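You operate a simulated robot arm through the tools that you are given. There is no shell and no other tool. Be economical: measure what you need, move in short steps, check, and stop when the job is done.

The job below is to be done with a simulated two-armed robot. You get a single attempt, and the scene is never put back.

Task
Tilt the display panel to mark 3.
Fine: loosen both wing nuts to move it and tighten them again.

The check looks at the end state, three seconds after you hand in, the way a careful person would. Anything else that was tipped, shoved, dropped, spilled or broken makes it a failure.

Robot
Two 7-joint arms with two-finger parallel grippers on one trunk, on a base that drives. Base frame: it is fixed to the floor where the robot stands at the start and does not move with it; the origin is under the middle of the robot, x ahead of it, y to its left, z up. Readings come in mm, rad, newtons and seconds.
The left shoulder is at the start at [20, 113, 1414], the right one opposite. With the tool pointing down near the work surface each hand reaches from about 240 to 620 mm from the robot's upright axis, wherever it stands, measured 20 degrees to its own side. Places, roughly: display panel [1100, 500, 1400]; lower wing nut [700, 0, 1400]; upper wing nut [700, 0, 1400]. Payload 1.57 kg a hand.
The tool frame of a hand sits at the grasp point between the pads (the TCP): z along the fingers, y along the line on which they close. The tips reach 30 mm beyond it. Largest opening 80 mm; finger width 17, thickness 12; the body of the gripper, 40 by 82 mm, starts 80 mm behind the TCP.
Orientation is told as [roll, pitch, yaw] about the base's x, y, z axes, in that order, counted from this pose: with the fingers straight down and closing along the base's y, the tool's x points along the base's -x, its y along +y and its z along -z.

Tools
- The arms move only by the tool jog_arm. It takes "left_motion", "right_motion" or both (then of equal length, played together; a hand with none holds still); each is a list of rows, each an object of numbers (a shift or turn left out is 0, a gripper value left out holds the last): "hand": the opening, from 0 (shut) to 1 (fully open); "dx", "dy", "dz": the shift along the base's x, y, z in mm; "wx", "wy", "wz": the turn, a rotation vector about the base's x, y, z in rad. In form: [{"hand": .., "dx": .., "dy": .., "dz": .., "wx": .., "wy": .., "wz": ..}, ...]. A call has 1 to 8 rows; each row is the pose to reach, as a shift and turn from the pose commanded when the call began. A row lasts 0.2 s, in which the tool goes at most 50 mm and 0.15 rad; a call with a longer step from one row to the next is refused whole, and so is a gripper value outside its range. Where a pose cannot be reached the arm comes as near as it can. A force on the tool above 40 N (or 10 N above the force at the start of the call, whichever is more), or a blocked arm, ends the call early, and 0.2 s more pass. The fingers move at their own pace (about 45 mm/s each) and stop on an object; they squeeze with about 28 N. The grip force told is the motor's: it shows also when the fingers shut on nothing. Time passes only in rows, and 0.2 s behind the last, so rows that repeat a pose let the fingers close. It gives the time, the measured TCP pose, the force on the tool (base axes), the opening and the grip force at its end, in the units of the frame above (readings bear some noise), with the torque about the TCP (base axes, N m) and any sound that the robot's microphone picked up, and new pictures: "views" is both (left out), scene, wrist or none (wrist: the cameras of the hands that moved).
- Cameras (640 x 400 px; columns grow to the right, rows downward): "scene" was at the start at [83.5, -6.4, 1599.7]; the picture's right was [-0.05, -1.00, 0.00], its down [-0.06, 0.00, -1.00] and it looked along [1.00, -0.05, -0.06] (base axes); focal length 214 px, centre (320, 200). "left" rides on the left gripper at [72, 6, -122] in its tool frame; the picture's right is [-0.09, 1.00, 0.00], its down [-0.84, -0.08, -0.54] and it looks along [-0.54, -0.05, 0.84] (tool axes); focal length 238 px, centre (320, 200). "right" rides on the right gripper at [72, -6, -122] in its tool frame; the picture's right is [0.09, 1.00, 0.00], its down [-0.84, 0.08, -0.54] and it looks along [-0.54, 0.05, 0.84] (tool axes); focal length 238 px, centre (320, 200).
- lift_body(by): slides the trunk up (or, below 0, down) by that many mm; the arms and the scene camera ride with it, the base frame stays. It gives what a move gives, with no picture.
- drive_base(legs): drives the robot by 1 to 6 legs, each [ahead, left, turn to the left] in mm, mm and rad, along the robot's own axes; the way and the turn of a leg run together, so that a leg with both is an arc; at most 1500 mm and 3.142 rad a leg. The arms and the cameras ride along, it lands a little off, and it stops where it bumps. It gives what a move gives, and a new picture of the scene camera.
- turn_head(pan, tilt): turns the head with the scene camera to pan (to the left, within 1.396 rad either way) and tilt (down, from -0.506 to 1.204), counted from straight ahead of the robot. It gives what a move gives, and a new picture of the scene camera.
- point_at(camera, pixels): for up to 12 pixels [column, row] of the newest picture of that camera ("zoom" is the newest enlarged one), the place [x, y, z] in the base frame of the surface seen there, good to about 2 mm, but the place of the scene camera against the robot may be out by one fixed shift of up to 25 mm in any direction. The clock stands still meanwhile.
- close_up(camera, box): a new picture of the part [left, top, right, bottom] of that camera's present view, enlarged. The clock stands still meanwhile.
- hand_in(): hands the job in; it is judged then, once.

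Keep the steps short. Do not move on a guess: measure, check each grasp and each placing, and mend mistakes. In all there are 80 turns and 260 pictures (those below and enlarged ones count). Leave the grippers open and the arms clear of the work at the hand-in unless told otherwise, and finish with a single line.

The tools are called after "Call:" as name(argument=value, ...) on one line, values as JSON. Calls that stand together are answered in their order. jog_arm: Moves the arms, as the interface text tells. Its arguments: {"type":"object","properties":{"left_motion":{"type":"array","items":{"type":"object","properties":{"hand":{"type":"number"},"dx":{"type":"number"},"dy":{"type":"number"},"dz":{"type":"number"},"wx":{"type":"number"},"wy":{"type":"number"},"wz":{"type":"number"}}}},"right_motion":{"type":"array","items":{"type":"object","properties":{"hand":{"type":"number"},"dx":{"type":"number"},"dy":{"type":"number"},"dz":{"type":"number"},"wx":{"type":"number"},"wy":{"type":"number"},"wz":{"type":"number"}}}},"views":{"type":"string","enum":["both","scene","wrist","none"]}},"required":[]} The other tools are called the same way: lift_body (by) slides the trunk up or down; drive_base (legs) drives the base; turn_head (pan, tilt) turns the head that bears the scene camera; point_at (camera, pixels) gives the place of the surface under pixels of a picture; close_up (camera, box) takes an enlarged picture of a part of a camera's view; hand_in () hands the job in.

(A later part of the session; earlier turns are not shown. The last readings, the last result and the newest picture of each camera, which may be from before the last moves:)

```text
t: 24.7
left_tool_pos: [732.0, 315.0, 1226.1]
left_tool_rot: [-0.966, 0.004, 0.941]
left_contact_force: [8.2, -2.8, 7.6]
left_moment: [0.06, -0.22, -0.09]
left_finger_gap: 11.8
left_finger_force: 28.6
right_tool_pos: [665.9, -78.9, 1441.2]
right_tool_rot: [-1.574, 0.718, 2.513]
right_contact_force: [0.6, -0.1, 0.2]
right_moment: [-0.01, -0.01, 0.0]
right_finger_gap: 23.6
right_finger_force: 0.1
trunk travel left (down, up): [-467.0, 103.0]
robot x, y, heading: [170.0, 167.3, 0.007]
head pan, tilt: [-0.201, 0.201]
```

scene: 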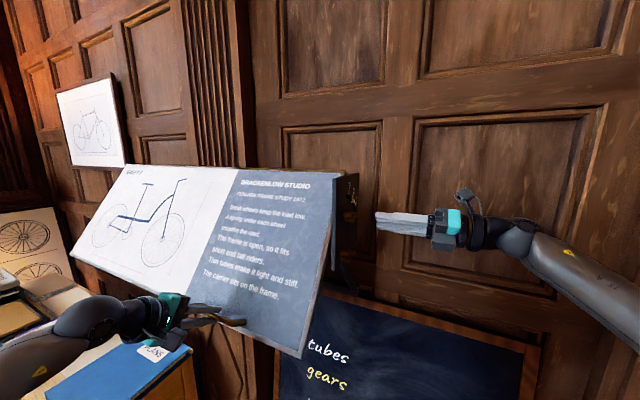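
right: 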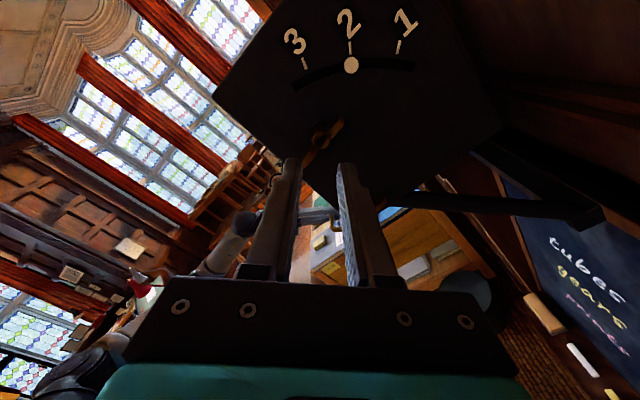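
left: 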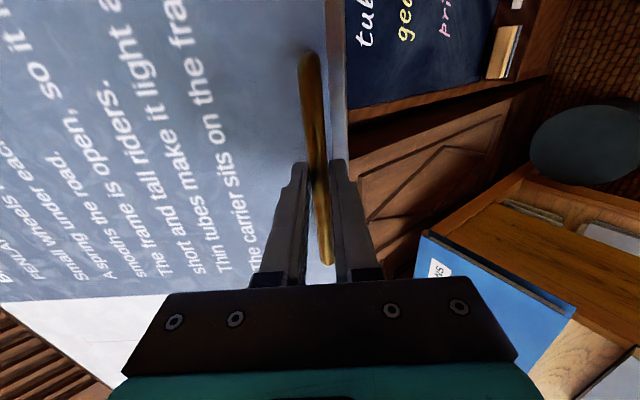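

Roll is now 2.42. I add 0.28 for free play and slide onto the nut.

Call:
jog_arm(right_motion=[{"wx": 0.0826, "wy": 0.113}, {"wx": 0.1652, "wy": 0.226}, {"dx": 20, "dy": 27, "wx": 0.1652, "wy": 0.226}, {"dx": 32, "dy": 43, "wx": 0.1652, "wy": 0.226}, {"dx": 38.5, "dy": 52, "wx": 0.1652, "wy": 0.226}, {"dx": 38.5, "dy": 52, "wx": 0.1652, "wy": 0.226}], views="wrist")

Call:
close_up(camera="right", box=[240, 90, 400, 190])

```text
t: 26.1
left_tool_pos: [731.4, 314.2, 1224.9]
left_tool_rot: [-0.963, 0.004, 0.945]
left_contact_force: [7.7, -2.4, 7.6]
left_moment: [0.07, -0.18, -0.11]
left_finger_gap: 11.9
left_finger_force: 29.1
right_tool_pos: [705.4, -26.7, 1440.5]
right_tool_rot: [-1.573, 0.441, 2.512]
right_contact_force: [-0.2, -0.8, -0.1]
right_moment: [0.0, -0.01, -0.01]
right_finger_gap: 23.4
right_finger_force: 0.1
trunk travel left (down, up): [-467.0, 103.0]
robot x, y, heading: [171.0, 166.2, 0.004]
head pan, tilt: [-0.201, 0.201]
```

right: 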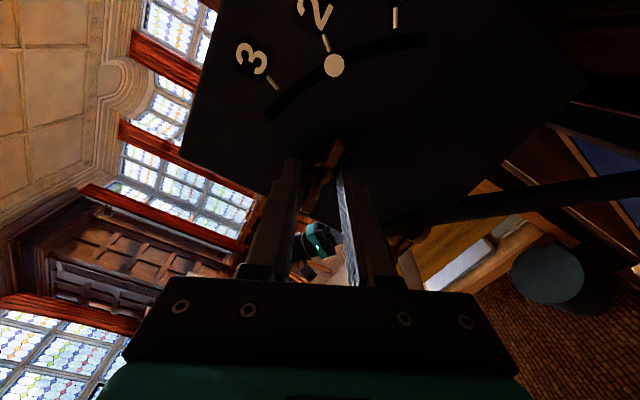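

```text
4.00 times, centred on (320, 140) of right
```

zoom: 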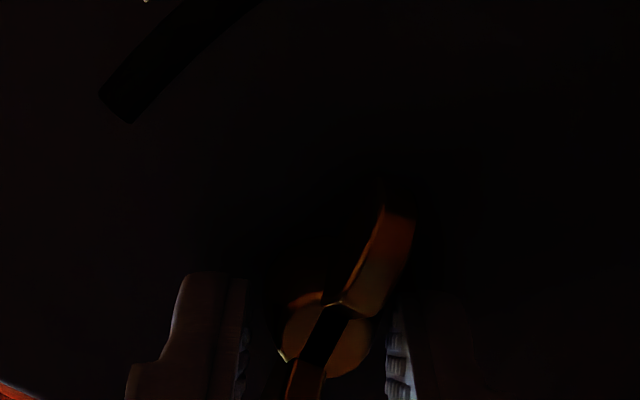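

Engaged, no contact force. Now turn counter-clockwise 1.12 rad.

Call:
jog_arm(right_motion=[{"wx": -0.0826, "wy": -0.113}, {"wx": -0.1652, "wy": -0.226}, {"wx": -0.2478, "wy": -0.339}, {"wx": -0.3304, "wy": -0.452}, {"wx": -0.413, "wy": -0.565}, {"wx": -0.4956, "wy": -0.678}, {"wx": -0.5782, "wy": -0.791}, {"wx": -0.6608, "wy": -0.904}], views="wrist")

```text
t: 27.9
left_tool_pos: [731.7, 313.7, 1225.7]
left_tool_rot: [-0.965, 0.004, 0.943]
left_contact_force: [6.0, -1.1, 7.6]
left_moment: [0.02, -0.2, -0.09]
left_finger_gap: 11.8
left_finger_force: 29.2
right_tool_pos: [704.4, -28.3, 1440.7]
right_tool_rot: [-1.539, 1.563, 2.544]
right_contact_force: [1.7, -0.6, -2.4]
right_moment: [-0.01, 0.05, -0.07]
right_finger_gap: 24.8
right_finger_force: 1.1
trunk travel left (down, up): [-467.0, 103.0]
robot x, y, heading: [166.9, 164.9, 0.006]
head pan, tilt: [-0.201, 0.201]
```

right: 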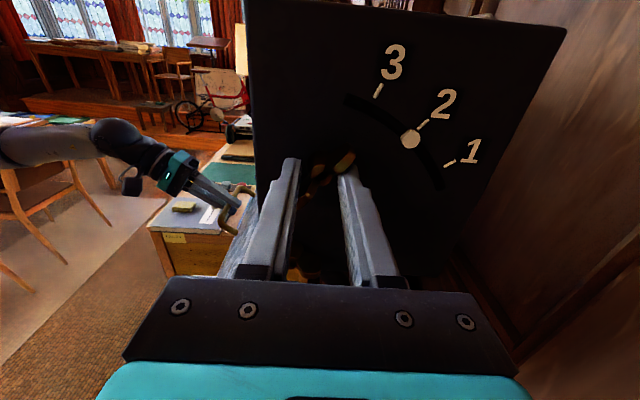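

The nut turned with the fork (little torque). I continue another 1.12 rad.

Call:
jog_arm(right_motion=[{"wx": -0.0826, "wy": -0.113}, {"wx": -0.1652, "wy": -0.226}, {"wx": -0.2478, "wy": -0.339}, {"wx": -0.3304, "wy": -0.452}, {"wx": -0.413, "wy": -0.565}, {"wx": -0.4956, "wy": -0.678}, {"wx": -0.5782, "wy": -0.791}, {"wx": -0.6608, "wy": -0.904}], views="wrist")

Call:
close_up(camera="right", box=[240, 90, 400, 190])

```text
t: 29.7
left_tool_pos: [733.9, 313.8, 1225.3]
left_tool_rot: [-0.963, 0.003, 0.944]
left_contact_force: [7.1, -2.5, 7.7]
left_moment: [0.19, -0.21, 0.07]
left_finger_gap: 11.9
left_finger_force: 29.6
right_tool_pos: [704.5, -27.2, 1439.7]
right_tool_rot: [1.571, 0.458, -0.633]
right_contact_force: [2.6, -1.6, 0.5]
right_moment: [0.0, 0.0, -0.03]
right_finger_gap: 24.8
right_finger_force: 0.6
trunk travel left (down, up): [-467.0, 103.0]
robot x, y, heading: [170.5, 167.6, 0.006]
head pan, tilt: [-0.201, 0.201]
```

right: 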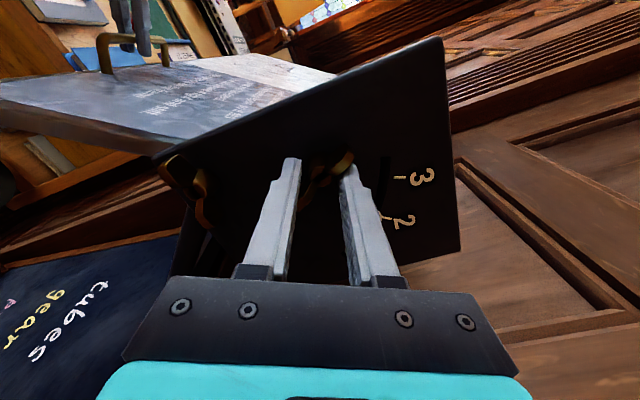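

```text
4.00 times, centred on (320, 140) of right
```

zoom: 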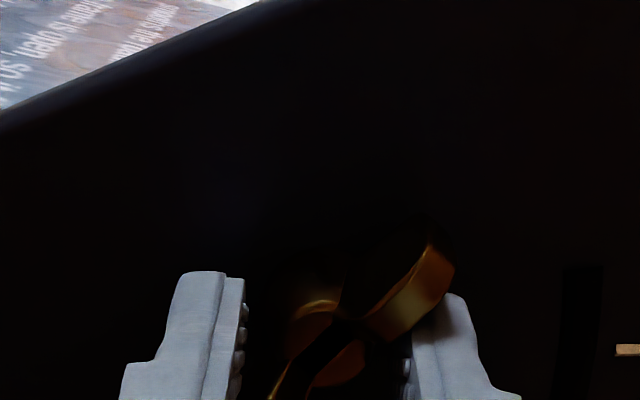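

About 100° so far with little resistance. I take it another 1.12 rad to be well loose.

Call:
jog_arm(right_motion=[{"wx": -0.0826, "wy": -0.113}, {"wx": -0.1652, "wy": -0.226}, {"wx": -0.2478, "wy": -0.339}, {"wx": -0.3304, "wy": -0.452}, {"wx": -0.413, "wy": -0.565}, {"wx": -0.4956, "wy": -0.678}, {"wx": -0.5782, "wy": -0.791}, {"wx": -0.6608, "wy": -0.904}], views="wrist")

Call:
close_up(camera="right", box=[240, 90, 400, 190])

```text
t: 31.5
left_tool_pos: [733.6, 314.5, 1226.2]
left_tool_rot: [-0.962, 0.004, 0.944]
left_contact_force: [7.4, -3.3, 6.1]
left_moment: [0.17, -0.26, 0.09]
left_finger_gap: 11.7
left_finger_force: 29.3
right_tool_pos: [704.5, -28.9, 1439.7]
right_tool_rot: [1.572, -0.66, -0.631]
right_contact_force: [2.5, 0.3, 4.2]
right_moment: [0.28, 0.65, 0.09]
right_finger_gap: 28.2
right_finger_force: 12.6
trunk travel left (down, up): [-467.0, 103.0]
robot x, y, heading: [164.6, 168.6, 0.004]
head pan, tilt: [-0.201, 0.201]
```

right: 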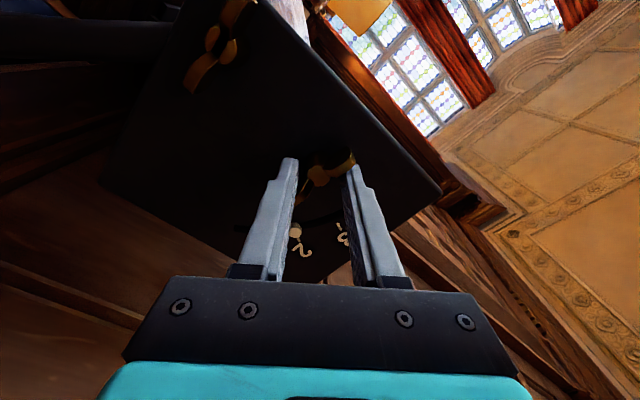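

```text
4.00 times, centred on (320, 140) of right
```

zoom: 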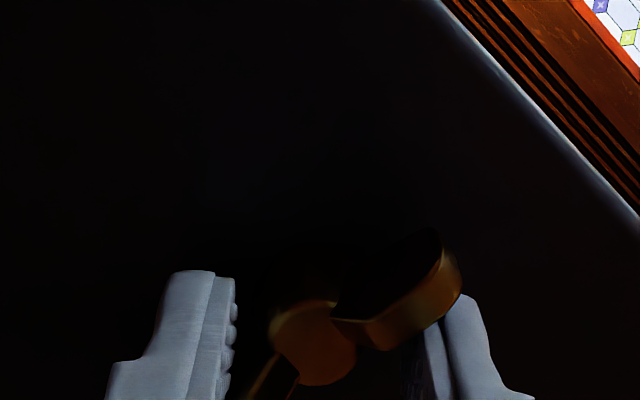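

Resistance of ~0.7 N m now and fingers pressed apart: the upper nut is at the end of its loosening travel. I back off, retract and go to the stand-off of the lower nut.

Call:
jog_arm(right_motion=[{"wx": 0.0826, "wy": 0.113}, {"wx": 0.1652, "wy": 0.226}, {"dx": -20, "dy": -27, "wx": 0.1652, "wy": 0.226}, {"dx": -40, "dy": -54, "wx": 0.1652, "wy": 0.226}, {"dx": -48, "dy": -48, "dz": -43, "wx": 0.2478, "wy": 0.339}, {"dx": -55.6, "dy": -40.7, "dz": -84.5, "wx": 0.3304, "wy": 0.452}, {"dx": -55.6, "dy": -40.7, "dz": -84.5, "wx": 0.413, "wy": 0.565}, {"dx": -55.6, "dy": -40.7, "dz": -84.5, "wx": 0.4956, "wy": 0.678}], views="wrist")

Call:
close_up(camera="right", box=[200, 60, 440, 210])

```text
t: 33.3
left_tool_pos: [732.5, 313.8, 1226.9]
left_tool_rot: [-0.965, 0.003, 0.941]
left_contact_force: [7.7, -4.1, 6.4]
left_moment: [0.12, -0.21, 0.02]
left_finger_gap: 12.1
left_finger_force: 29.2
right_tool_pos: [649.6, -68.6, 1357.1]
right_tool_rot: [1.571, 0.182, -0.632]
right_contact_force: [-0.7, -0.2, -0.3]
right_moment: [-0.02, -0.02, -0.02]
right_finger_gap: 23.3
right_finger_force: 0.1
trunk travel left (down, up): [-467.0, 103.0]
robot x, y, heading: [169.4, 172.4, 0.004]
head pan, tilt: [-0.201, 0.201]
```

right: 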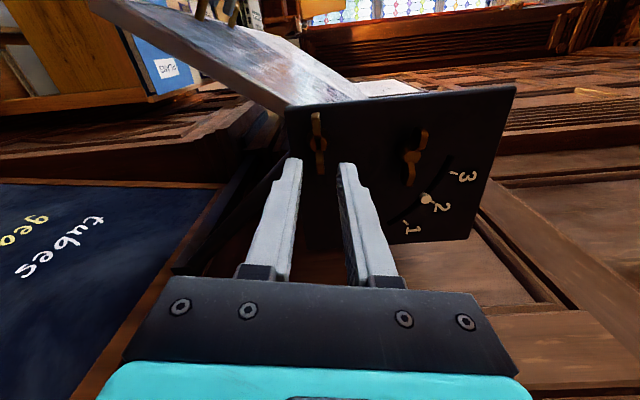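

```text
2.67 times, centred on (320, 135) of right
```

zoom: 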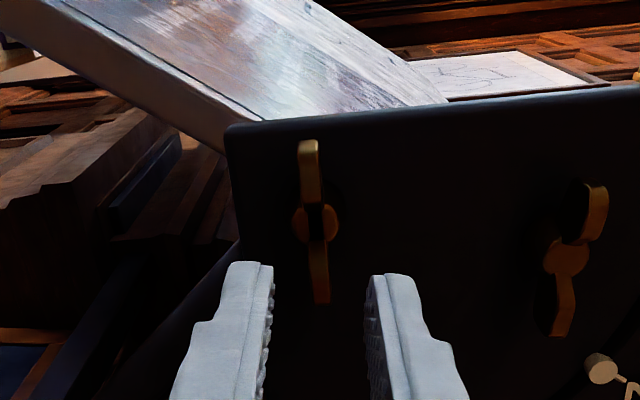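

Call:
point_at(camera="zoom", pixels=[[308, 145], [321, 296], [297, 222], [334, 222], [597, 192], [560, 328], [567, 258], [602, 368]])

Call:
jog_arm(right_motion=[{"wx": 0.0856, "wy": 0.117}, {"wx": 0.1711, "wy": 0.234}, {"wx": 0.2567, "wy": 0.351}, {"wx": 0.3422, "wy": 0.468}, {"wx": 0.4278, "wy": 0.585}, {"wx": 0.5133, "wy": 0.702}, {"wx": 0.5989, "wy": 0.819}, {"wx": 0.6844, "wy": 0.936}], views="none")

Call:
jog_arm(right_motion=[{"wx": 0.0856, "wy": 0.117}, {"wx": 0.1711, "wy": 0.234}, {"wx": 0.2567, "wy": 0.351}, {"wx": 0.3422, "wy": 0.468}, {"wx": 0.4278, "wy": 0.585}, {"wx": 0.5133, "wy": 0.702}, {"wx": 0.5989, "wy": 0.819}, {"wx": 0.6844, "wy": 0.936}], views="wrist")

```text
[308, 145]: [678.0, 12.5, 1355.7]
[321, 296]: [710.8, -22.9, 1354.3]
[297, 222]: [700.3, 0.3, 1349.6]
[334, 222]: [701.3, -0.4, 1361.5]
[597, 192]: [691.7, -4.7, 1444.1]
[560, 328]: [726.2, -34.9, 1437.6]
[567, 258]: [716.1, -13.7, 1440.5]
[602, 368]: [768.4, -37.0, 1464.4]
```

```text
t: 35.1
left_tool_pos: [732.8, 314.9, 1226.6]
left_tool_rot: [-0.965, 0.004, 0.941]
left_contact_force: [8.0, -3.2, 7.2]
left_moment: [0.05, -0.19, -0.07]
left_finger_gap: 11.7
left_finger_force: 29.5
right_tool_pos: [650.0, -68.0, 1355.4]
right_tool_rot: [1.565, 1.344, -0.635]
right_contact_force: [-0.5, -0.4, -0.9]
right_moment: [-0.04, 0.0, 0.03]
right_finger_gap: 23.1
right_finger_force: 0.1
trunk travel left (down, up): [-467.0, 103.0]
robot x, y, heading: [170.4, 171.4, 0.005]
head pan, tilt: [-0.201, 0.201]
```

```text
t: 36.9
left_tool_pos: [733.4, 314.6, 1226.9]
left_tool_rot: [-0.966, 0.005, 0.945]
left_contact_force: [7.6, -2.5, 7.7]
left_moment: [0.07, -0.16, -0.09]
left_finger_gap: 12.0
left_finger_force: 29.5
right_tool_pos: [649.5, -67.8, 1356.8]
right_tool_rot: [-1.574, 0.638, 2.512]
right_contact_force: [-0.4, -0.1, -0.4]
right_moment: [0.01, 0.01, 0.0]
right_finger_gap: 23.4
right_finger_force: 0.1
trunk travel left (down, up): [-467.0, 103.0]
robot x, y, heading: [167.5, 168.5, 0.008]
head pan, tilt: [-0.201, 0.201]
```

right: 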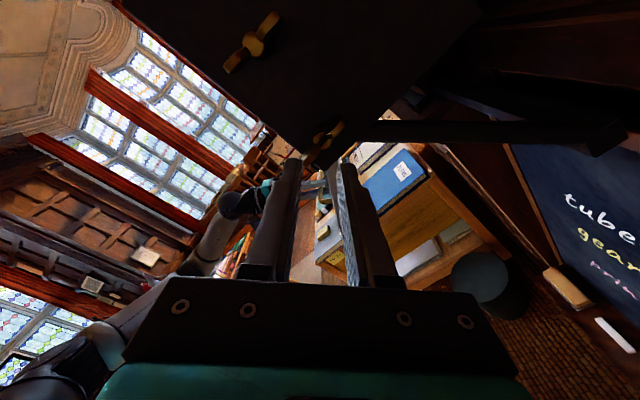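

Lower nut axis matches (N≈-564, z≈1355.5). I roll a bit more and slide on.

Call:
jog_arm(right_motion=[{"wx": 0.0767, "wy": 0.105, "dz": -0.5}, {"wx": 0.1475, "wy": 0.202, "dz": -0.5}, {"dx": 20, "dy": 27, "dz": -0.5, "wx": 0.1475, "wy": 0.202}, {"dx": 32, "dy": 43, "dz": -0.5, "wx": 0.1475, "wy": 0.202}, {"dx": 38.5, "dy": 52.5, "dz": -0.5, "wx": 0.1475, "wy": 0.202}, {"dx": 38.5, "dy": 52.5, "dz": -0.5, "wx": 0.1475, "wy": 0.202}], views="wrist")

```text
t: 38.3
left_tool_pos: [732.0, 315.1, 1226.0]
left_tool_rot: [-0.963, 0.004, 0.943]
left_contact_force: [7.3, -3.3, 7.7]
left_moment: [0.07, -0.2, -0.09]
left_finger_gap: 11.9
left_finger_force: 29.0
right_tool_pos: [687.8, -17.2, 1354.7]
right_tool_rot: [-1.572, 0.391, 2.509]
right_contact_force: [-0.3, -0.5, -0.5]
right_moment: [0.01, -0.01, -0.03]
right_finger_gap: 23.2
right_finger_force: 0.1
trunk travel left (down, up): [-467.0, 103.0]
robot x, y, heading: [165.6, 170.1, 0.003]
head pan, tilt: [-0.201, 0.201]
```

right: 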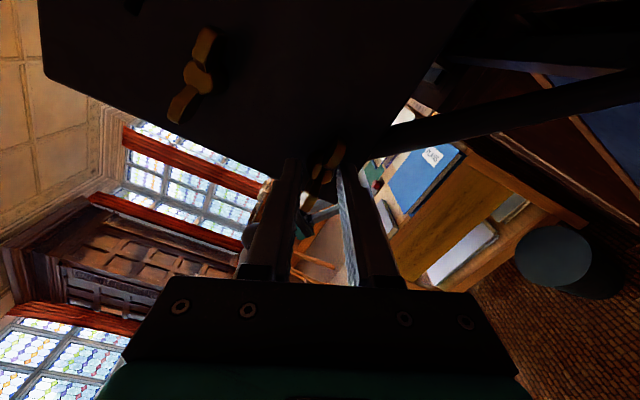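

The lower nut sits in the fork. Turn counter-clockwise, two calls of 1.12 rad.

Call:
jog_arm(right_motion=[{"wx": -0.0826, "wy": -0.113}, {"wx": -0.1652, "wy": -0.226}, {"wx": -0.2478, "wy": -0.339}, {"wx": -0.3304, "wy": -0.452}, {"wx": -0.413, "wy": -0.565}, {"wx": -0.4956, "wy": -0.678}, {"wx": -0.5782, "wy": -0.791}, {"wx": -0.6608, "wy": -0.904}], views="none")

Call:
jog_arm(right_motion=[{"wx": -0.0826, "wy": -0.113}, {"wx": -0.1652, "wy": -0.226}, {"wx": -0.2478, "wy": -0.339}, {"wx": -0.3304, "wy": -0.452}, {"wx": -0.413, "wy": -0.565}, {"wx": -0.4956, "wy": -0.678}, {"wx": -0.5782, "wy": -0.791}, {"wx": -0.6608, "wy": -0.904}], views="wrist")

```text
t: 40.1
left_tool_pos: [732.0, 314.7, 1225.7]
left_tool_rot: [-0.966, 0.004, 0.942]
left_contact_force: [5.6, -3.0, 7.7]
left_moment: [0.14, -0.27, 0.09]
left_finger_gap: 11.7
left_finger_force: 29.8
right_tool_pos: [688.8, -16.8, 1354.9]
right_tool_rot: [-1.569, 1.515, 2.514]
right_contact_force: [1.4, -1.0, -0.9]
right_moment: [-0.02, 0.05, 0.01]
right_finger_gap: 24.6
right_finger_force: 0.9
trunk travel left (down, up): [-467.0, 103.0]
robot x, y, heading: [165.0, 169.5, 0.005]
head pan, tilt: [-0.201, 0.201]
```

```text
t: 41.9
left_tool_pos: [732.6, 315.1, 1226.3]
left_tool_rot: [-0.964, 0.003, 0.942]
left_contact_force: [7.7, -2.2, 5.7]
left_moment: [0.16, -0.23, 0.03]
left_finger_gap: 11.8
left_finger_force: 28.6
right_tool_pos: [689.6, -15.7, 1355.6]
right_tool_rot: [1.57, 0.509, -0.63]
right_contact_force: [1.5, -1.6, 0.9]
right_moment: [0.06, -0.01, -0.05]
right_finger_gap: 24.2
right_finger_force: 0.8
trunk travel left (down, up): [-467.0, 103.0]
robot x, y, heading: [168.6, 165.0, 0.004]
head pan, tilt: [-0.201, 0.201]
```

right: 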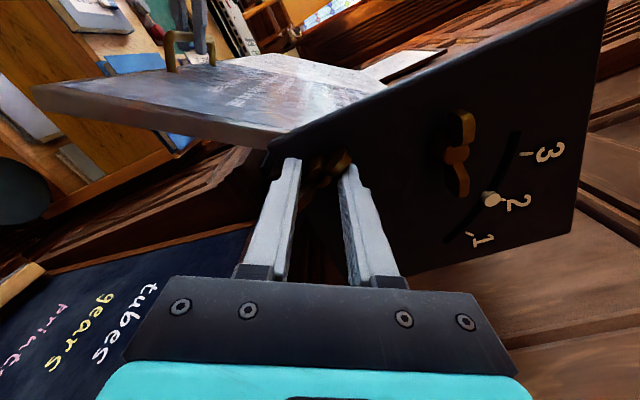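

Continue to near the end of travel.

Call:
jog_arm(right_motion=[{"wx": -0.0767, "wy": -0.105}, {"wx": -0.1534, "wy": -0.21}, {"wx": -0.2301, "wy": -0.315}, {"wx": -0.3068, "wy": -0.42}, {"wx": -0.3835, "wy": -0.525}, {"wx": -0.4602, "wy": -0.63}, {"wx": -0.5369, "wy": -0.735}, {"wx": -0.6136, "wy": -0.84}], views="wrist")

```text
t: 43.7
left_tool_pos: [732.4, 314.0, 1224.6]
left_tool_rot: [-0.966, 0.005, 0.942]
left_contact_force: [7.7, -3.0, 6.6]
left_moment: [0.05, -0.2, -0.09]
left_finger_gap: 12.0
left_finger_force: 28.9
right_tool_pos: [688.1, -15.5, 1354.3]
right_tool_rot: [1.572, -0.532, -0.633]
right_contact_force: [1.1, -0.8, 1.9]
right_moment: [0.04, 0.0, -0.05]
right_finger_gap: 24.3
right_finger_force: 0.9
trunk travel left (down, up): [-467.0, 103.0]
robot x, y, heading: [167.8, 167.3, 0.009]
head pan, tilt: [-0.201, 0.201]
```

right: 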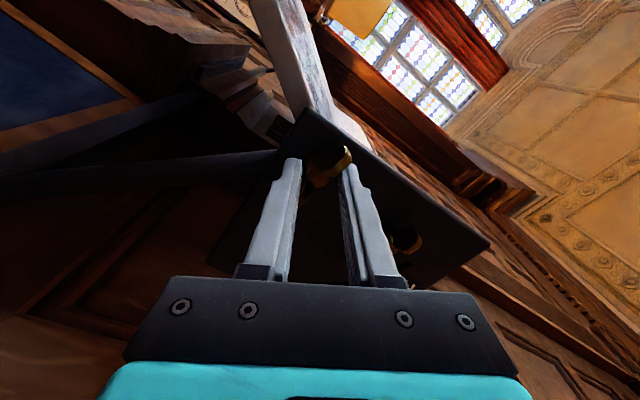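

Lower nut is ~160° loose. I back off the fork and retreat to a viewing spot.

Call:
jog_arm(right_motion=[{"wx": 0.0767, "wy": 0.105}, {"wx": 0.1534, "wy": 0.21}, {"dx": -20, "dy": -27, "wx": 0.1534, "wy": 0.21}, {"dx": -40, "dy": -54, "wx": 0.2301, "wy": 0.315}, {"dx": -60, "dy": -81, "dz": 20, "wx": 0.3068, "wy": 0.42}, {"dx": -70, "dy": -95, "dz": 50, "wx": 0.3068, "wy": 0.42}], views="wrist")

Call:
close_up(camera="right", box=[200, 50, 440, 210])

```text
t: 45.1
left_tool_pos: [732.7, 314.8, 1225.9]
left_tool_rot: [-0.966, 0.003, 0.943]
left_contact_force: [7.7, -3.6, 6.1]
left_moment: [0.07, -0.17, -0.05]
left_finger_gap: 12.2
left_finger_force: 29.2
right_tool_pos: [615.8, -111.4, 1404.8]
right_tool_rot: [1.571, -0.009, -0.63]
right_contact_force: [-0.1, 0.0, -0.1]
right_moment: [-0.04, 0.01, 0.0]
right_finger_gap: 23.1
right_finger_force: 0.1
trunk travel left (down, up): [-467.0, 103.0]
robot x, y, heading: [171.1, 166.2, 0.007]
head pan, tilt: [-0.201, 0.201]
```

right: 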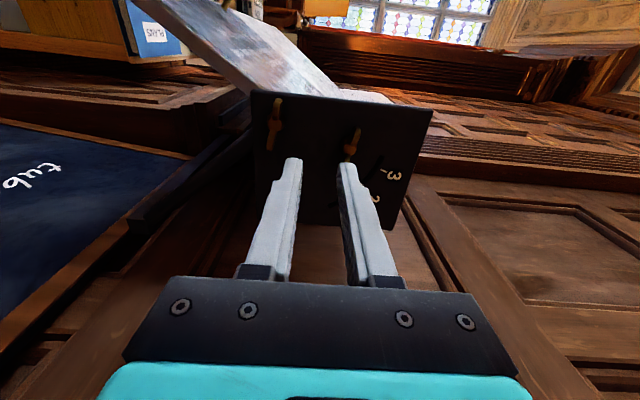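

```text
2.50 times, centred on (320, 130) of right
```

zoom: 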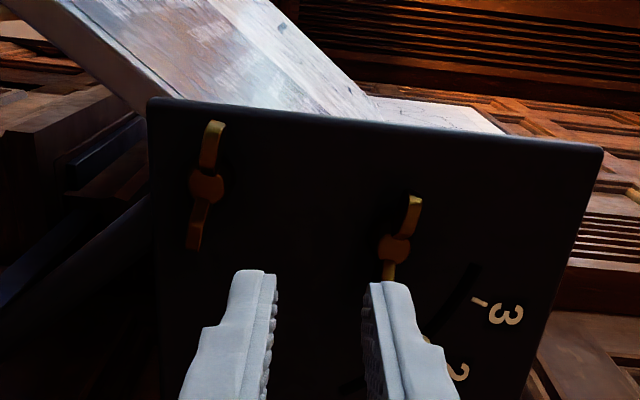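

Dot hidden by the finger. I roll the right hand (+1.25 rad) to have the marks in clear view while the left hand starts the tilt by half (0.128 rad about the lower nut axis).

Call:
jog_arm(right_motion=[{"dx": -12, "dy": -16, "wx": 0.0856, "wy": 0.117}, {"dx": -24, "dy": -32, "wx": 0.1711, "wy": 0.234}, {"dx": -30, "dy": -40, "wx": 0.2567, "wy": 0.351}, {"dx": -30, "dy": -40, "wx": 0.3422, "wy": 0.468}, {"dx": -30, "dy": -40, "wx": 0.4278, "wy": 0.585}, {"dx": -30, "dy": -40, "wx": 0.5133, "wy": 0.702}, {"dx": -30, "dy": -40, "wx": 0.5989, "wy": 0.819}, {"dx": -30, "dy": -40, "wx": 0.6844, "wy": 0.936}], views="wrist")

Call:
close_up(camera="right", box=[200, 50, 440, 210])

```text
t: 46.9
left_tool_pos: [732.6, 314.4, 1227.0]
left_tool_rot: [-0.964, 0.002, 0.943]
left_contact_force: [7.8, -3.5, 6.2]
left_moment: [0.08, -0.15, -0.09]
left_finger_gap: 11.8
left_finger_force: 28.8
right_tool_pos: [587.8, -150.4, 1405.1]
right_tool_rot: [1.57, 1.15, -0.632]
right_contact_force: [0.7, -0.5, 0.2]
right_moment: [0.03, 0.0, -0.03]
right_finger_gap: 23.5
right_finger_force: 0.1
trunk travel left (down, up): [-467.0, 103.0]
robot x, y, heading: [167.7, 167.1, 0.004]
head pan, tilt: [-0.201, 0.201]
```

right: 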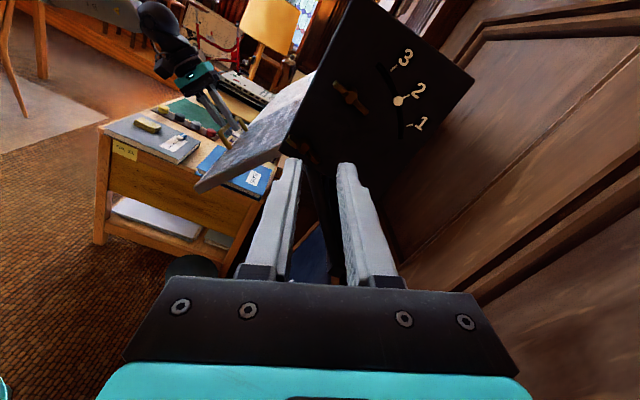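

```text
2.50 times, centred on (320, 130) of right
```

zoom: 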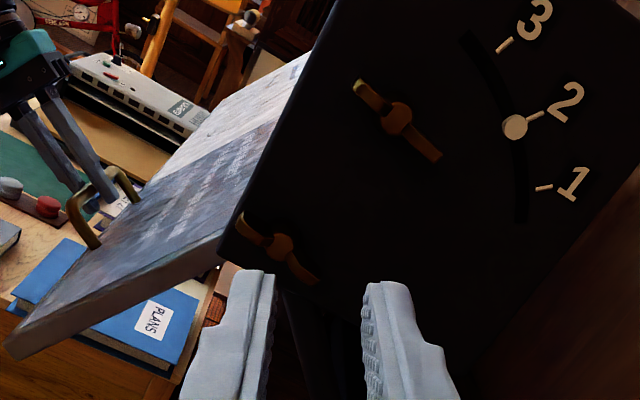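

Excellent view of marks and dot. Left hand tilts by half.

Call:
jog_arm(left_motion=[{"dx": 3.4, "dy": -2.5, "dz": -4.9, "wx": -0.0189, "wy": -0.0258}, {"dx": 6.9, "dy": -5.1, "dz": -9.9, "wx": -0.0378, "wy": -0.0516}, {"dx": 10.6, "dy": -7.8, "dz": -14.6, "wx": -0.0566, "wy": -0.0775}, {"dx": 14.4, "dy": -10.5, "dz": -19.2, "wx": -0.0755, "wy": -0.1033}, {"dx": 14.4, "dy": -10.5, "dz": -19.2, "wx": -0.0755, "wy": -0.1033}], views="none")

Call:
close_up(camera="right", box=[200, 50, 440, 210])

```text
t: 48.1
left_tool_pos: [745.9, 305.1, 1207.0]
left_tool_rot: [-1.094, 0.002, 0.943]
left_contact_force: [2.0, 1.3, 6.8]
left_moment: [0.05, -0.19, -0.07]
left_finger_gap: 11.9
left_finger_force: 29.1
right_tool_pos: [586.5, -149.7, 1406.9]
right_tool_rot: [1.569, 1.149, -0.633]
right_contact_force: [-1.0, 0.7, 0.0]
right_moment: [0.0, 0.0, 0.03]
right_finger_gap: 23.4
right_finger_force: 0.1
trunk travel left (down, up): [-467.0, 103.0]
robot x, y, heading: [172.6, 165.0, 0.006]
head pan, tilt: [-0.201, 0.201]
```

```text
2.50 times, centred on (320, 130) of right
```

zoom: 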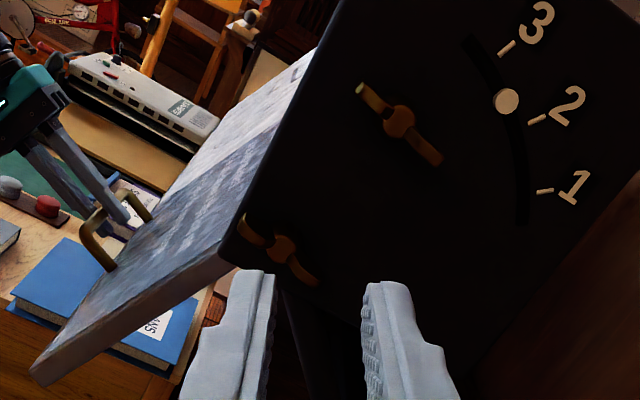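

The panel follows freely with low force. I measure dot and tick 3.

Call:
point_at(camera="zoom", pixels=[[507, 101], [508, 47], [538, 120], [546, 191]])

```text
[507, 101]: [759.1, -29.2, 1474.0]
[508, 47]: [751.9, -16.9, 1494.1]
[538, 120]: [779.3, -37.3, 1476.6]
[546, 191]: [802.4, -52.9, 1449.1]
```

Dot at 28.8°, tick 3 at 20.6°. I go on by 0.128 rad.

Call:
jog_arm(left_motion=[{"dx": 3.9, "dy": -2.9, "dz": -4.4, "wx": -0.0189, "wy": -0.0258}, {"dx": 7.9, "dy": -5.8, "dz": -8.7, "wx": -0.0378, "wy": -0.0516}, {"dx": 12, "dy": -8.8, "dz": -12.8, "wx": -0.0566, "wy": -0.0775}, {"dx": 16.3, "dy": -11.9, "dz": -16.8, "wx": -0.0755, "wy": -0.1033}, {"dx": 16.3, "dy": -11.9, "dz": -16.8, "wx": -0.0755, "wy": -0.1033}], views="none")

Call:
close_up(camera="right", box=[336, 30, 436, 130])

```text
t: 49.3
left_tool_pos: [762.3, 293.6, 1190.8]
left_tool_rot: [-1.221, 0.003, 0.941]
left_contact_force: [3.7, 6.5, 6.3]
left_moment: [0.07, -0.2, -0.13]
left_finger_gap: 11.7
left_finger_force: 28.8
right_tool_pos: [587.6, -149.1, 1406.6]
right_tool_rot: [1.569, 1.149, -0.633]
right_contact_force: [-0.3, 1.5, 0.1]
right_moment: [0.02, -0.03, 0.0]
right_finger_gap: 23.5
right_finger_force: 0.0
trunk travel left (down, up): [-467.0, 103.0]
robot x, y, heading: [167.5, 168.5, 0.007]
head pan, tilt: [-0.201, 0.201]
```

```text
4.00 times, centred on (386, 80) of right
```

zoom: 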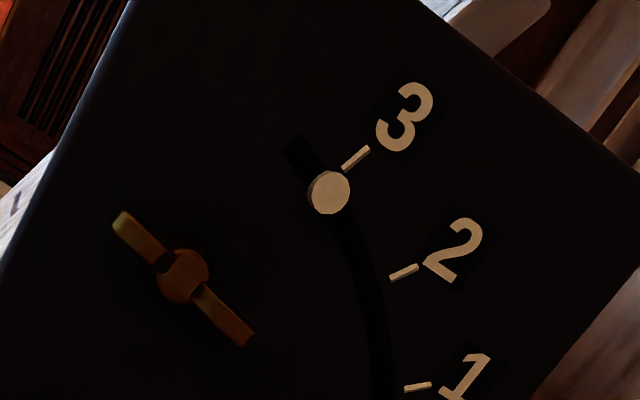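

Call:
point_at(camera="zoom", pixels=[[329, 192], [320, 182], [338, 202], [322, 200], [338, 184], [345, 167], [367, 150], [394, 277], [416, 267], [408, 389], [428, 385]])

```text
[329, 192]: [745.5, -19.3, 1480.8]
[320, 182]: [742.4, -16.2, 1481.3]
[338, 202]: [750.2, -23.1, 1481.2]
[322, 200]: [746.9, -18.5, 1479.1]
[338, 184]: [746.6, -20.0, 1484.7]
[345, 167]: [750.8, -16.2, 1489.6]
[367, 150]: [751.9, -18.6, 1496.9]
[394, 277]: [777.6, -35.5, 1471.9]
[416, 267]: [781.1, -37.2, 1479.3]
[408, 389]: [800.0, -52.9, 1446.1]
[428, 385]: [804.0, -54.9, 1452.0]
```

Dot is at ~21.3°, tick 3 at 20.7°: about 0.7° short. A small nudge of 0.014 rad.

Call:
jog_arm(left_motion=[{"dx": 1.9, "dy": -1.4, "dz": -1.7, "wx": -0.0083, "wy": -0.0113}, {"dx": 1.9, "dy": -1.4, "dz": -1.7, "wx": -0.0083, "wy": -0.0113}, {"dx": 1.9, "dy": -1.4, "dz": -1.7, "wx": -0.0083, "wy": -0.0113}], views="none")

Call:
close_up(camera="right", box=[356, 50, 416, 100])

```text
t: 50.1
left_tool_pos: [762.8, 290.4, 1188.1]
left_tool_rot: [-1.235, 0.003, 0.943]
left_contact_force: [3.9, 7.6, 6.2]
left_moment: [0.19, -0.32, 0.42]
left_finger_gap: 12.2
left_finger_force: 29.3
right_tool_pos: [586.8, -150.1, 1407.5]
right_tool_rot: [1.566, 1.148, -0.634]
right_contact_force: [-0.6, -0.1, -0.1]
right_moment: [0.03, 0.03, 0.0]
right_finger_gap: 23.1
right_finger_force: 0.1
trunk travel left (down, up): [-467.0, 103.0]
robot x, y, heading: [168.0, 169.8, 0.009]
head pan, tilt: [-0.201, 0.201]
```

```text
8.00 times, centred on (386, 75) of right
```

zoom: 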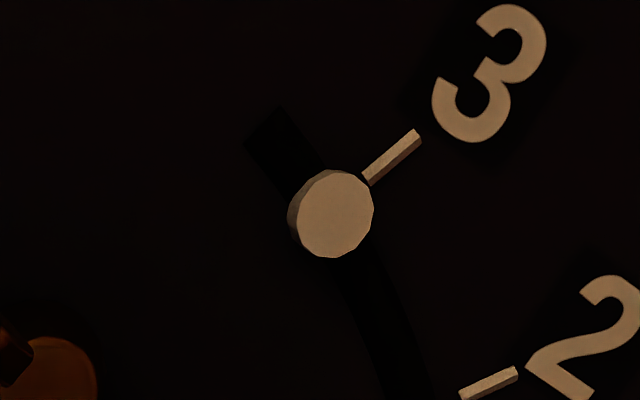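

Call:
point_at(camera="zoom", pixels=[[336, 215], [320, 200], [352, 230], [320, 230], [352, 200], [330, 215], [342, 215], [336, 240], [336, 190], [372, 178], [394, 158], [416, 137]])

```text
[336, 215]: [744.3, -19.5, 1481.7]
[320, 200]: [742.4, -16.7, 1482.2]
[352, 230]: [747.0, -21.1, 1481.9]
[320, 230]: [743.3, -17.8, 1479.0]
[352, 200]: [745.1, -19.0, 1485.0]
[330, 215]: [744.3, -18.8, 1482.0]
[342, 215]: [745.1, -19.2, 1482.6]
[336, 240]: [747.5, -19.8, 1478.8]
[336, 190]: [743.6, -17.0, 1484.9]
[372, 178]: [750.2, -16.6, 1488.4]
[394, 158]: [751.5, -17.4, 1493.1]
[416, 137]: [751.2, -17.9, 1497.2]
```

Dot 20.6°, tick 3 20.6°: on the mark. Now tighten, upper nut first: roll the right hand back to about -0.3 rad and go to the stand-off.

Call:
jog_arm(right_motion=[{"dx": 10, "dy": 9, "dz": 4, "wx": -0.0856, "wy": -0.117}, {"dx": 20, "dy": 18, "dz": 8, "wx": -0.1711, "wy": -0.234}, {"dx": 30, "dy": 26, "dz": 13, "wx": -0.2567, "wy": -0.351}, {"dx": 40, "dy": 35, "dz": 17, "wx": -0.3422, "wy": -0.468}, {"dx": 50, "dy": 44, "dz": 21, "wx": -0.4278, "wy": -0.585}, {"dx": 60, "dy": 53, "dz": 26, "wx": -0.5133, "wy": -0.702}, {"dx": 70, "dy": 62, "dz": 30, "wx": -0.5989, "wy": -0.819}, {"dx": 78.8, "dy": 69.6, "dz": 34, "wx": -0.6844, "wy": -0.936}], views="none")

Call:
jog_arm(right_motion=[{"wx": -0.0856, "wy": -0.117}, {"wx": -0.1711, "wy": -0.234}, {"wx": -0.1711, "wy": -0.234}], views="wrist")

Call:
close_up(camera="right", box=[240, 50, 440, 210])

```text
t: 51.9
left_tool_pos: [764.2, 292.1, 1187.8]
left_tool_rot: [-1.237, 0.007, 0.943]
left_contact_force: [6.7, 8.6, 5.7]
left_moment: [0.1, -0.2, -0.09]
left_finger_gap: 11.8
left_finger_force: 28.8
right_tool_pos: [667.2, -78.6, 1439.6]
right_tool_rot: [1.568, -0.015, -0.63]
right_contact_force: [-0.7, 0.5, 0.7]
right_moment: [0.0, -0.01, 0.02]
right_finger_gap: 23.2
right_finger_force: 0.0
trunk travel left (down, up): [-467.0, 103.0]
robot x, y, heading: [167.2, 166.9, 0.006]
head pan, tilt: [-0.201, 0.201]
```

```text
t: 52.7
left_tool_pos: [765.6, 291.3, 1188.4]
left_tool_rot: [-1.234, 0.005, 0.942]
left_contact_force: [7.3, 7.1, 6.3]
left_moment: [0.14, -0.19, 0.06]
left_finger_gap: 12.0
left_finger_force: 29.0
right_tool_pos: [666.7, -79.6, 1439.8]
right_tool_rot: [1.57, -0.303, -0.632]
right_contact_force: [0.4, -0.3, -0.1]
right_moment: [0.0, -0.02, 0.03]
right_finger_gap: 23.2
right_finger_force: 0.1
trunk travel left (down, up): [-467.0, 103.0]
robot x, y, heading: [168.5, 165.6, 0.001]
head pan, tilt: [-0.201, 0.201]
```

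right: 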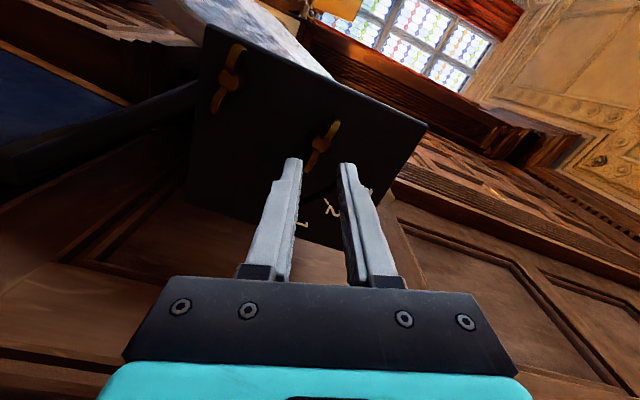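

```text
2.50 times, centred on (340, 130) of right
```

zoom: 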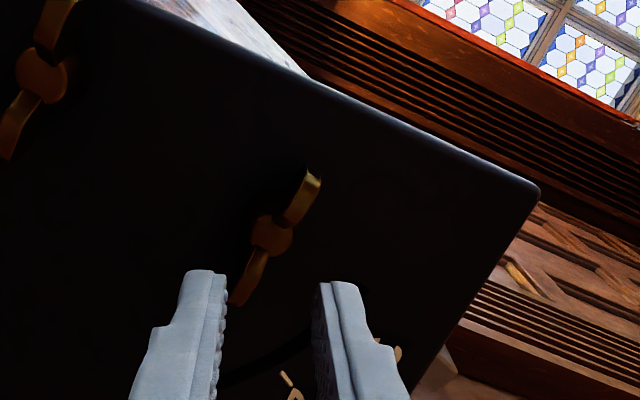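

The wing is tilted toward the finger here; I roll back to -0.1 rad for clearance, then insert.

Call:
jog_arm(right_motion=[{"wx": 0.059, "wy": 0.0807, "dz": 1}, {"wx": 0.118, "wy": 0.161, "dz": 1}, {"dx": 20, "dy": 27, "dz": 1, "wx": 0.118, "wy": 0.161}, {"dx": 32, "dy": 43, "dz": 1, "wx": 0.118, "wy": 0.161}, {"dx": 38.5, "dy": 52.5, "dz": 1, "wx": 0.118, "wy": 0.161}, {"dx": 38.5, "dy": 52.5, "dz": 1, "wx": 0.118, "wy": 0.161}], views="wrist")

```text
t: 54.1
left_tool_pos: [764.2, 292.1, 1188.6]
left_tool_rot: [-1.235, 0.005, 0.943]
left_contact_force: [7.7, 6.3, 5.6]
left_moment: [0.12, -0.19, -0.14]
left_finger_gap: 11.8
left_finger_force: 29.0
right_tool_pos: [705.1, -26.4, 1441.0]
right_tool_rot: [1.569, -0.1, -0.631]
right_contact_force: [-1.1, 0.1, -0.3]
right_moment: [0.03, 0.02, 0.01]
right_finger_gap: 23.2
right_finger_force: 0.2
trunk travel left (down, up): [-467.0, 103.0]
robot x, y, heading: [163.7, 170.5, 0.005]
head pan, tilt: [-0.201, 0.201]
```

right: 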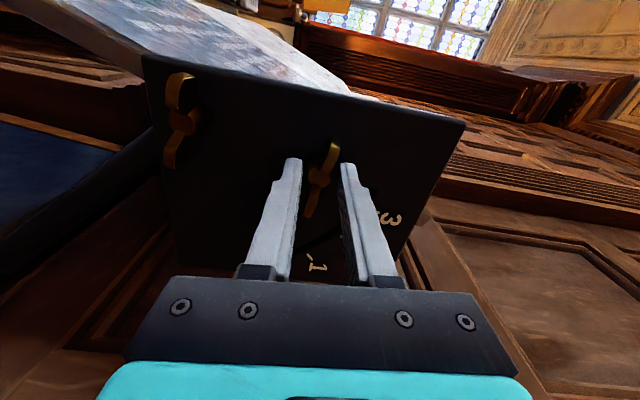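

Inserted without contact. Now turn clockwise (about +u), 3 calls' worth in steps, watching torque.

Call:
jog_arm(right_motion=[{"wx": 0.0856, "wy": 0.117}, {"wx": 0.1711, "wy": 0.234}, {"wx": 0.2567, "wy": 0.351}, {"wx": 0.3422, "wy": 0.468}, {"wx": 0.4278, "wy": 0.585}, {"wx": 0.5133, "wy": 0.702}, {"wx": 0.5989, "wy": 0.819}, {"wx": 0.6844, "wy": 0.936}], views="none")

Call:
jog_arm(right_motion=[{"wx": 0.0856, "wy": 0.117}, {"wx": 0.1711, "wy": 0.234}, {"wx": 0.2567, "wy": 0.351}, {"wx": 0.3422, "wy": 0.468}, {"wx": 0.4278, "wy": 0.585}, {"wx": 0.5133, "wy": 0.702}, {"wx": 0.5989, "wy": 0.819}, {"wx": 0.6844, "wy": 0.936}], views="wrist")

```text
t: 55.9
left_tool_pos: [764.2, 289.7, 1188.6]
left_tool_rot: [-1.234, 0.004, 0.942]
left_contact_force: [7.9, 6.0, 4.5]
left_moment: [0.09, -0.2, -0.12]
left_finger_gap: 11.9
left_finger_force: 29.4
right_tool_pos: [705.5, -26.7, 1441.3]
right_tool_rot: [1.571, 1.062, -0.634]
right_contact_force: [1.1, -0.3, 0.4]
right_moment: [0.02, -0.08, 0.0]
right_finger_gap: 24.3
right_finger_force: 0.4
trunk travel left (down, up): [-467.0, 103.0]
robot x, y, heading: [168.5, 170.0, 0.006]
head pan, tilt: [-0.201, 0.201]
```

```text
t: 57.7
left_tool_pos: [764.6, 290.6, 1188.8]
left_tool_rot: [-1.232, 0.005, 0.942]
left_contact_force: [5.5, 6.8, 5.4]
left_moment: [0.15, -0.2, 0.04]
left_finger_gap: 11.4
left_finger_force: 29.4
right_tool_pos: [705.2, -26.4, 1439.9]
right_tool_rot: [-1.571, 0.919, 2.512]
right_contact_force: [1.7, -0.9, 1.3]
right_moment: [0.01, -0.07, -0.06]
right_finger_gap: 24.3
right_finger_force: 0.5
trunk travel left (down, up): [-467.0, 103.0]
robot x, y, heading: [166.7, 168.0, 0.001]
head pan, tilt: [-0.201, 0.201]
```

right: 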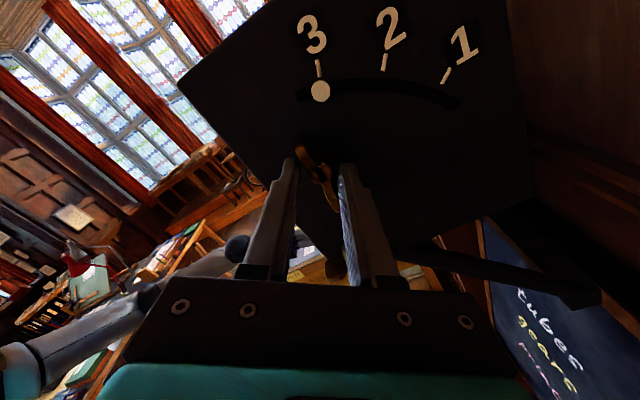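

θ≈2.22, torque still small; dot on 3. Continue clockwise.

Call:
jog_arm(right_motion=[{"wx": 0.0856, "wy": 0.117}, {"wx": 0.1711, "wy": 0.234}, {"wx": 0.2567, "wy": 0.351}, {"wx": 0.3422, "wy": 0.468}, {"wx": 0.4278, "wy": 0.585}, {"wx": 0.5133, "wy": 0.702}], views="none")

Call:
jog_arm(right_motion=[{"wx": 0.059, "wy": 0.0807}, {"wx": 0.118, "wy": 0.161}, {"wx": 0.177, "wy": 0.242}, {"wx": 0.236, "wy": 0.323}], views="wrist")

```text
t: 59.1
left_tool_pos: [765.1, 290.5, 1187.6]
left_tool_rot: [-1.236, 0.006, 0.944]
left_contact_force: [6.7, 6.5, 4.1]
left_moment: [0.21, -0.25, 0.23]
left_finger_gap: 11.8
left_finger_force: 28.6
right_tool_pos: [705.7, -27.0, 1440.4]
right_tool_rot: [-1.568, 0.051, 2.512]
right_contact_force: [1.3, -0.5, -1.5]
right_moment: [-0.08, -0.01, -0.04]
right_finger_gap: 24.9
right_finger_force: 1.0
trunk travel left (down, up): [-467.0, 103.0]
robot x, y, heading: [169.9, 166.4, 0.008]
head pan, tilt: [-0.201, 0.201]
```

```text
t: 60.1
left_tool_pos: [764.2, 292.2, 1187.4]
left_tool_rot: [-1.232, 0.006, 0.941]
left_contact_force: [8.0, 4.7, 4.4]
left_moment: [0.12, -0.16, -0.06]
left_finger_gap: 11.6
left_finger_force: 29.1
right_tool_pos: [705.9, -26.8, 1440.3]
right_tool_rot: [-1.571, -0.348, 2.511]
right_contact_force: [-0.1, -1.1, -2.2]
right_moment: [-0.02, 0.01, 0.02]
right_finger_gap: 23.9
right_finger_force: 0.3
trunk travel left (down, up): [-467.0, 103.0]
robot x, y, heading: [171.9, 167.6, 0.006]
head pan, tilt: [-0.201, 0.201]
```

right: 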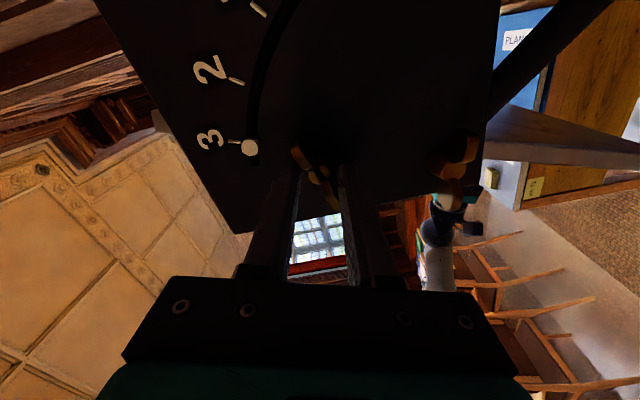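

θ≈3.49, still easy. Continue in smaller steps until it resists.

Call:
jog_arm(right_motion=[{"wx": 0.059, "wy": 0.0807}, {"wx": 0.118, "wy": 0.161}, {"wx": 0.177, "wy": 0.242}], views="none")

Call:
jog_arm(right_motion=[{"wx": 0.059, "wy": 0.0807}, {"wx": 0.118, "wy": 0.161}, {"wx": 0.177, "wy": 0.242}], views="wrist")

```text
t: 60.9
left_tool_pos: [763.2, 291.6, 1188.8]
left_tool_rot: [-1.235, 0.006, 0.943]
left_contact_force: [7.9, 5.5, 3.4]
left_moment: [0.19, -0.19, 0.05]
left_finger_gap: 11.6
left_finger_force: 29.1
right_tool_pos: [705.1, -27.6, 1441.1]
right_tool_rot: [-1.57, -0.65, 2.511]
right_contact_force: [-0.1, 0.3, -1.5]
right_moment: [-0.05, 0.04, -0.04]
right_finger_gap: 24.4
right_finger_force: 0.6
trunk travel left (down, up): [-467.0, 103.0]
robot x, y, heading: [169.9, 168.6, 0.006]
head pan, tilt: [-0.201, 0.201]
```

```text
t: 61.7
left_tool_pos: [764.3, 292.0, 1187.4]
left_tool_rot: [-1.235, 0.007, 0.942]
left_contact_force: [6.9, 2.7, 2.6]
left_moment: [0.32, -0.26, 0.52]
left_finger_gap: 11.8
left_finger_force: 29.2
right_tool_pos: [705.3, -28.2, 1440.4]
right_tool_rot: [-1.569, -0.941, 2.508]
right_contact_force: [1.5, 1.8, -1.5]
right_moment: [-1.03, -1.62, 0.03]
right_finger_gap: 32.5
right_finger_force: 25.4
trunk travel left (down, up): [-467.0, 103.0]
robot x, y, heading: [167.4, 166.9, 0.002]
head pan, tilt: [-0.201, 0.201]
```

right: 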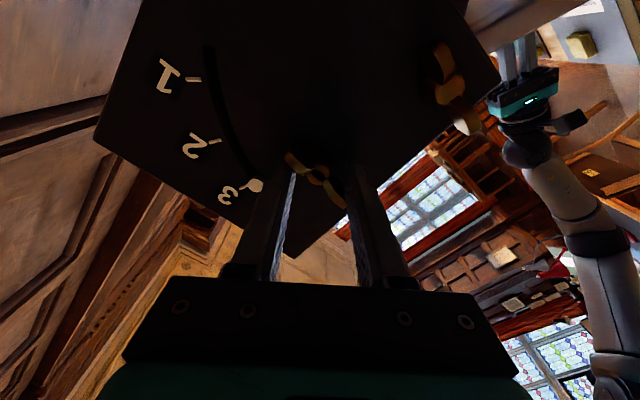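

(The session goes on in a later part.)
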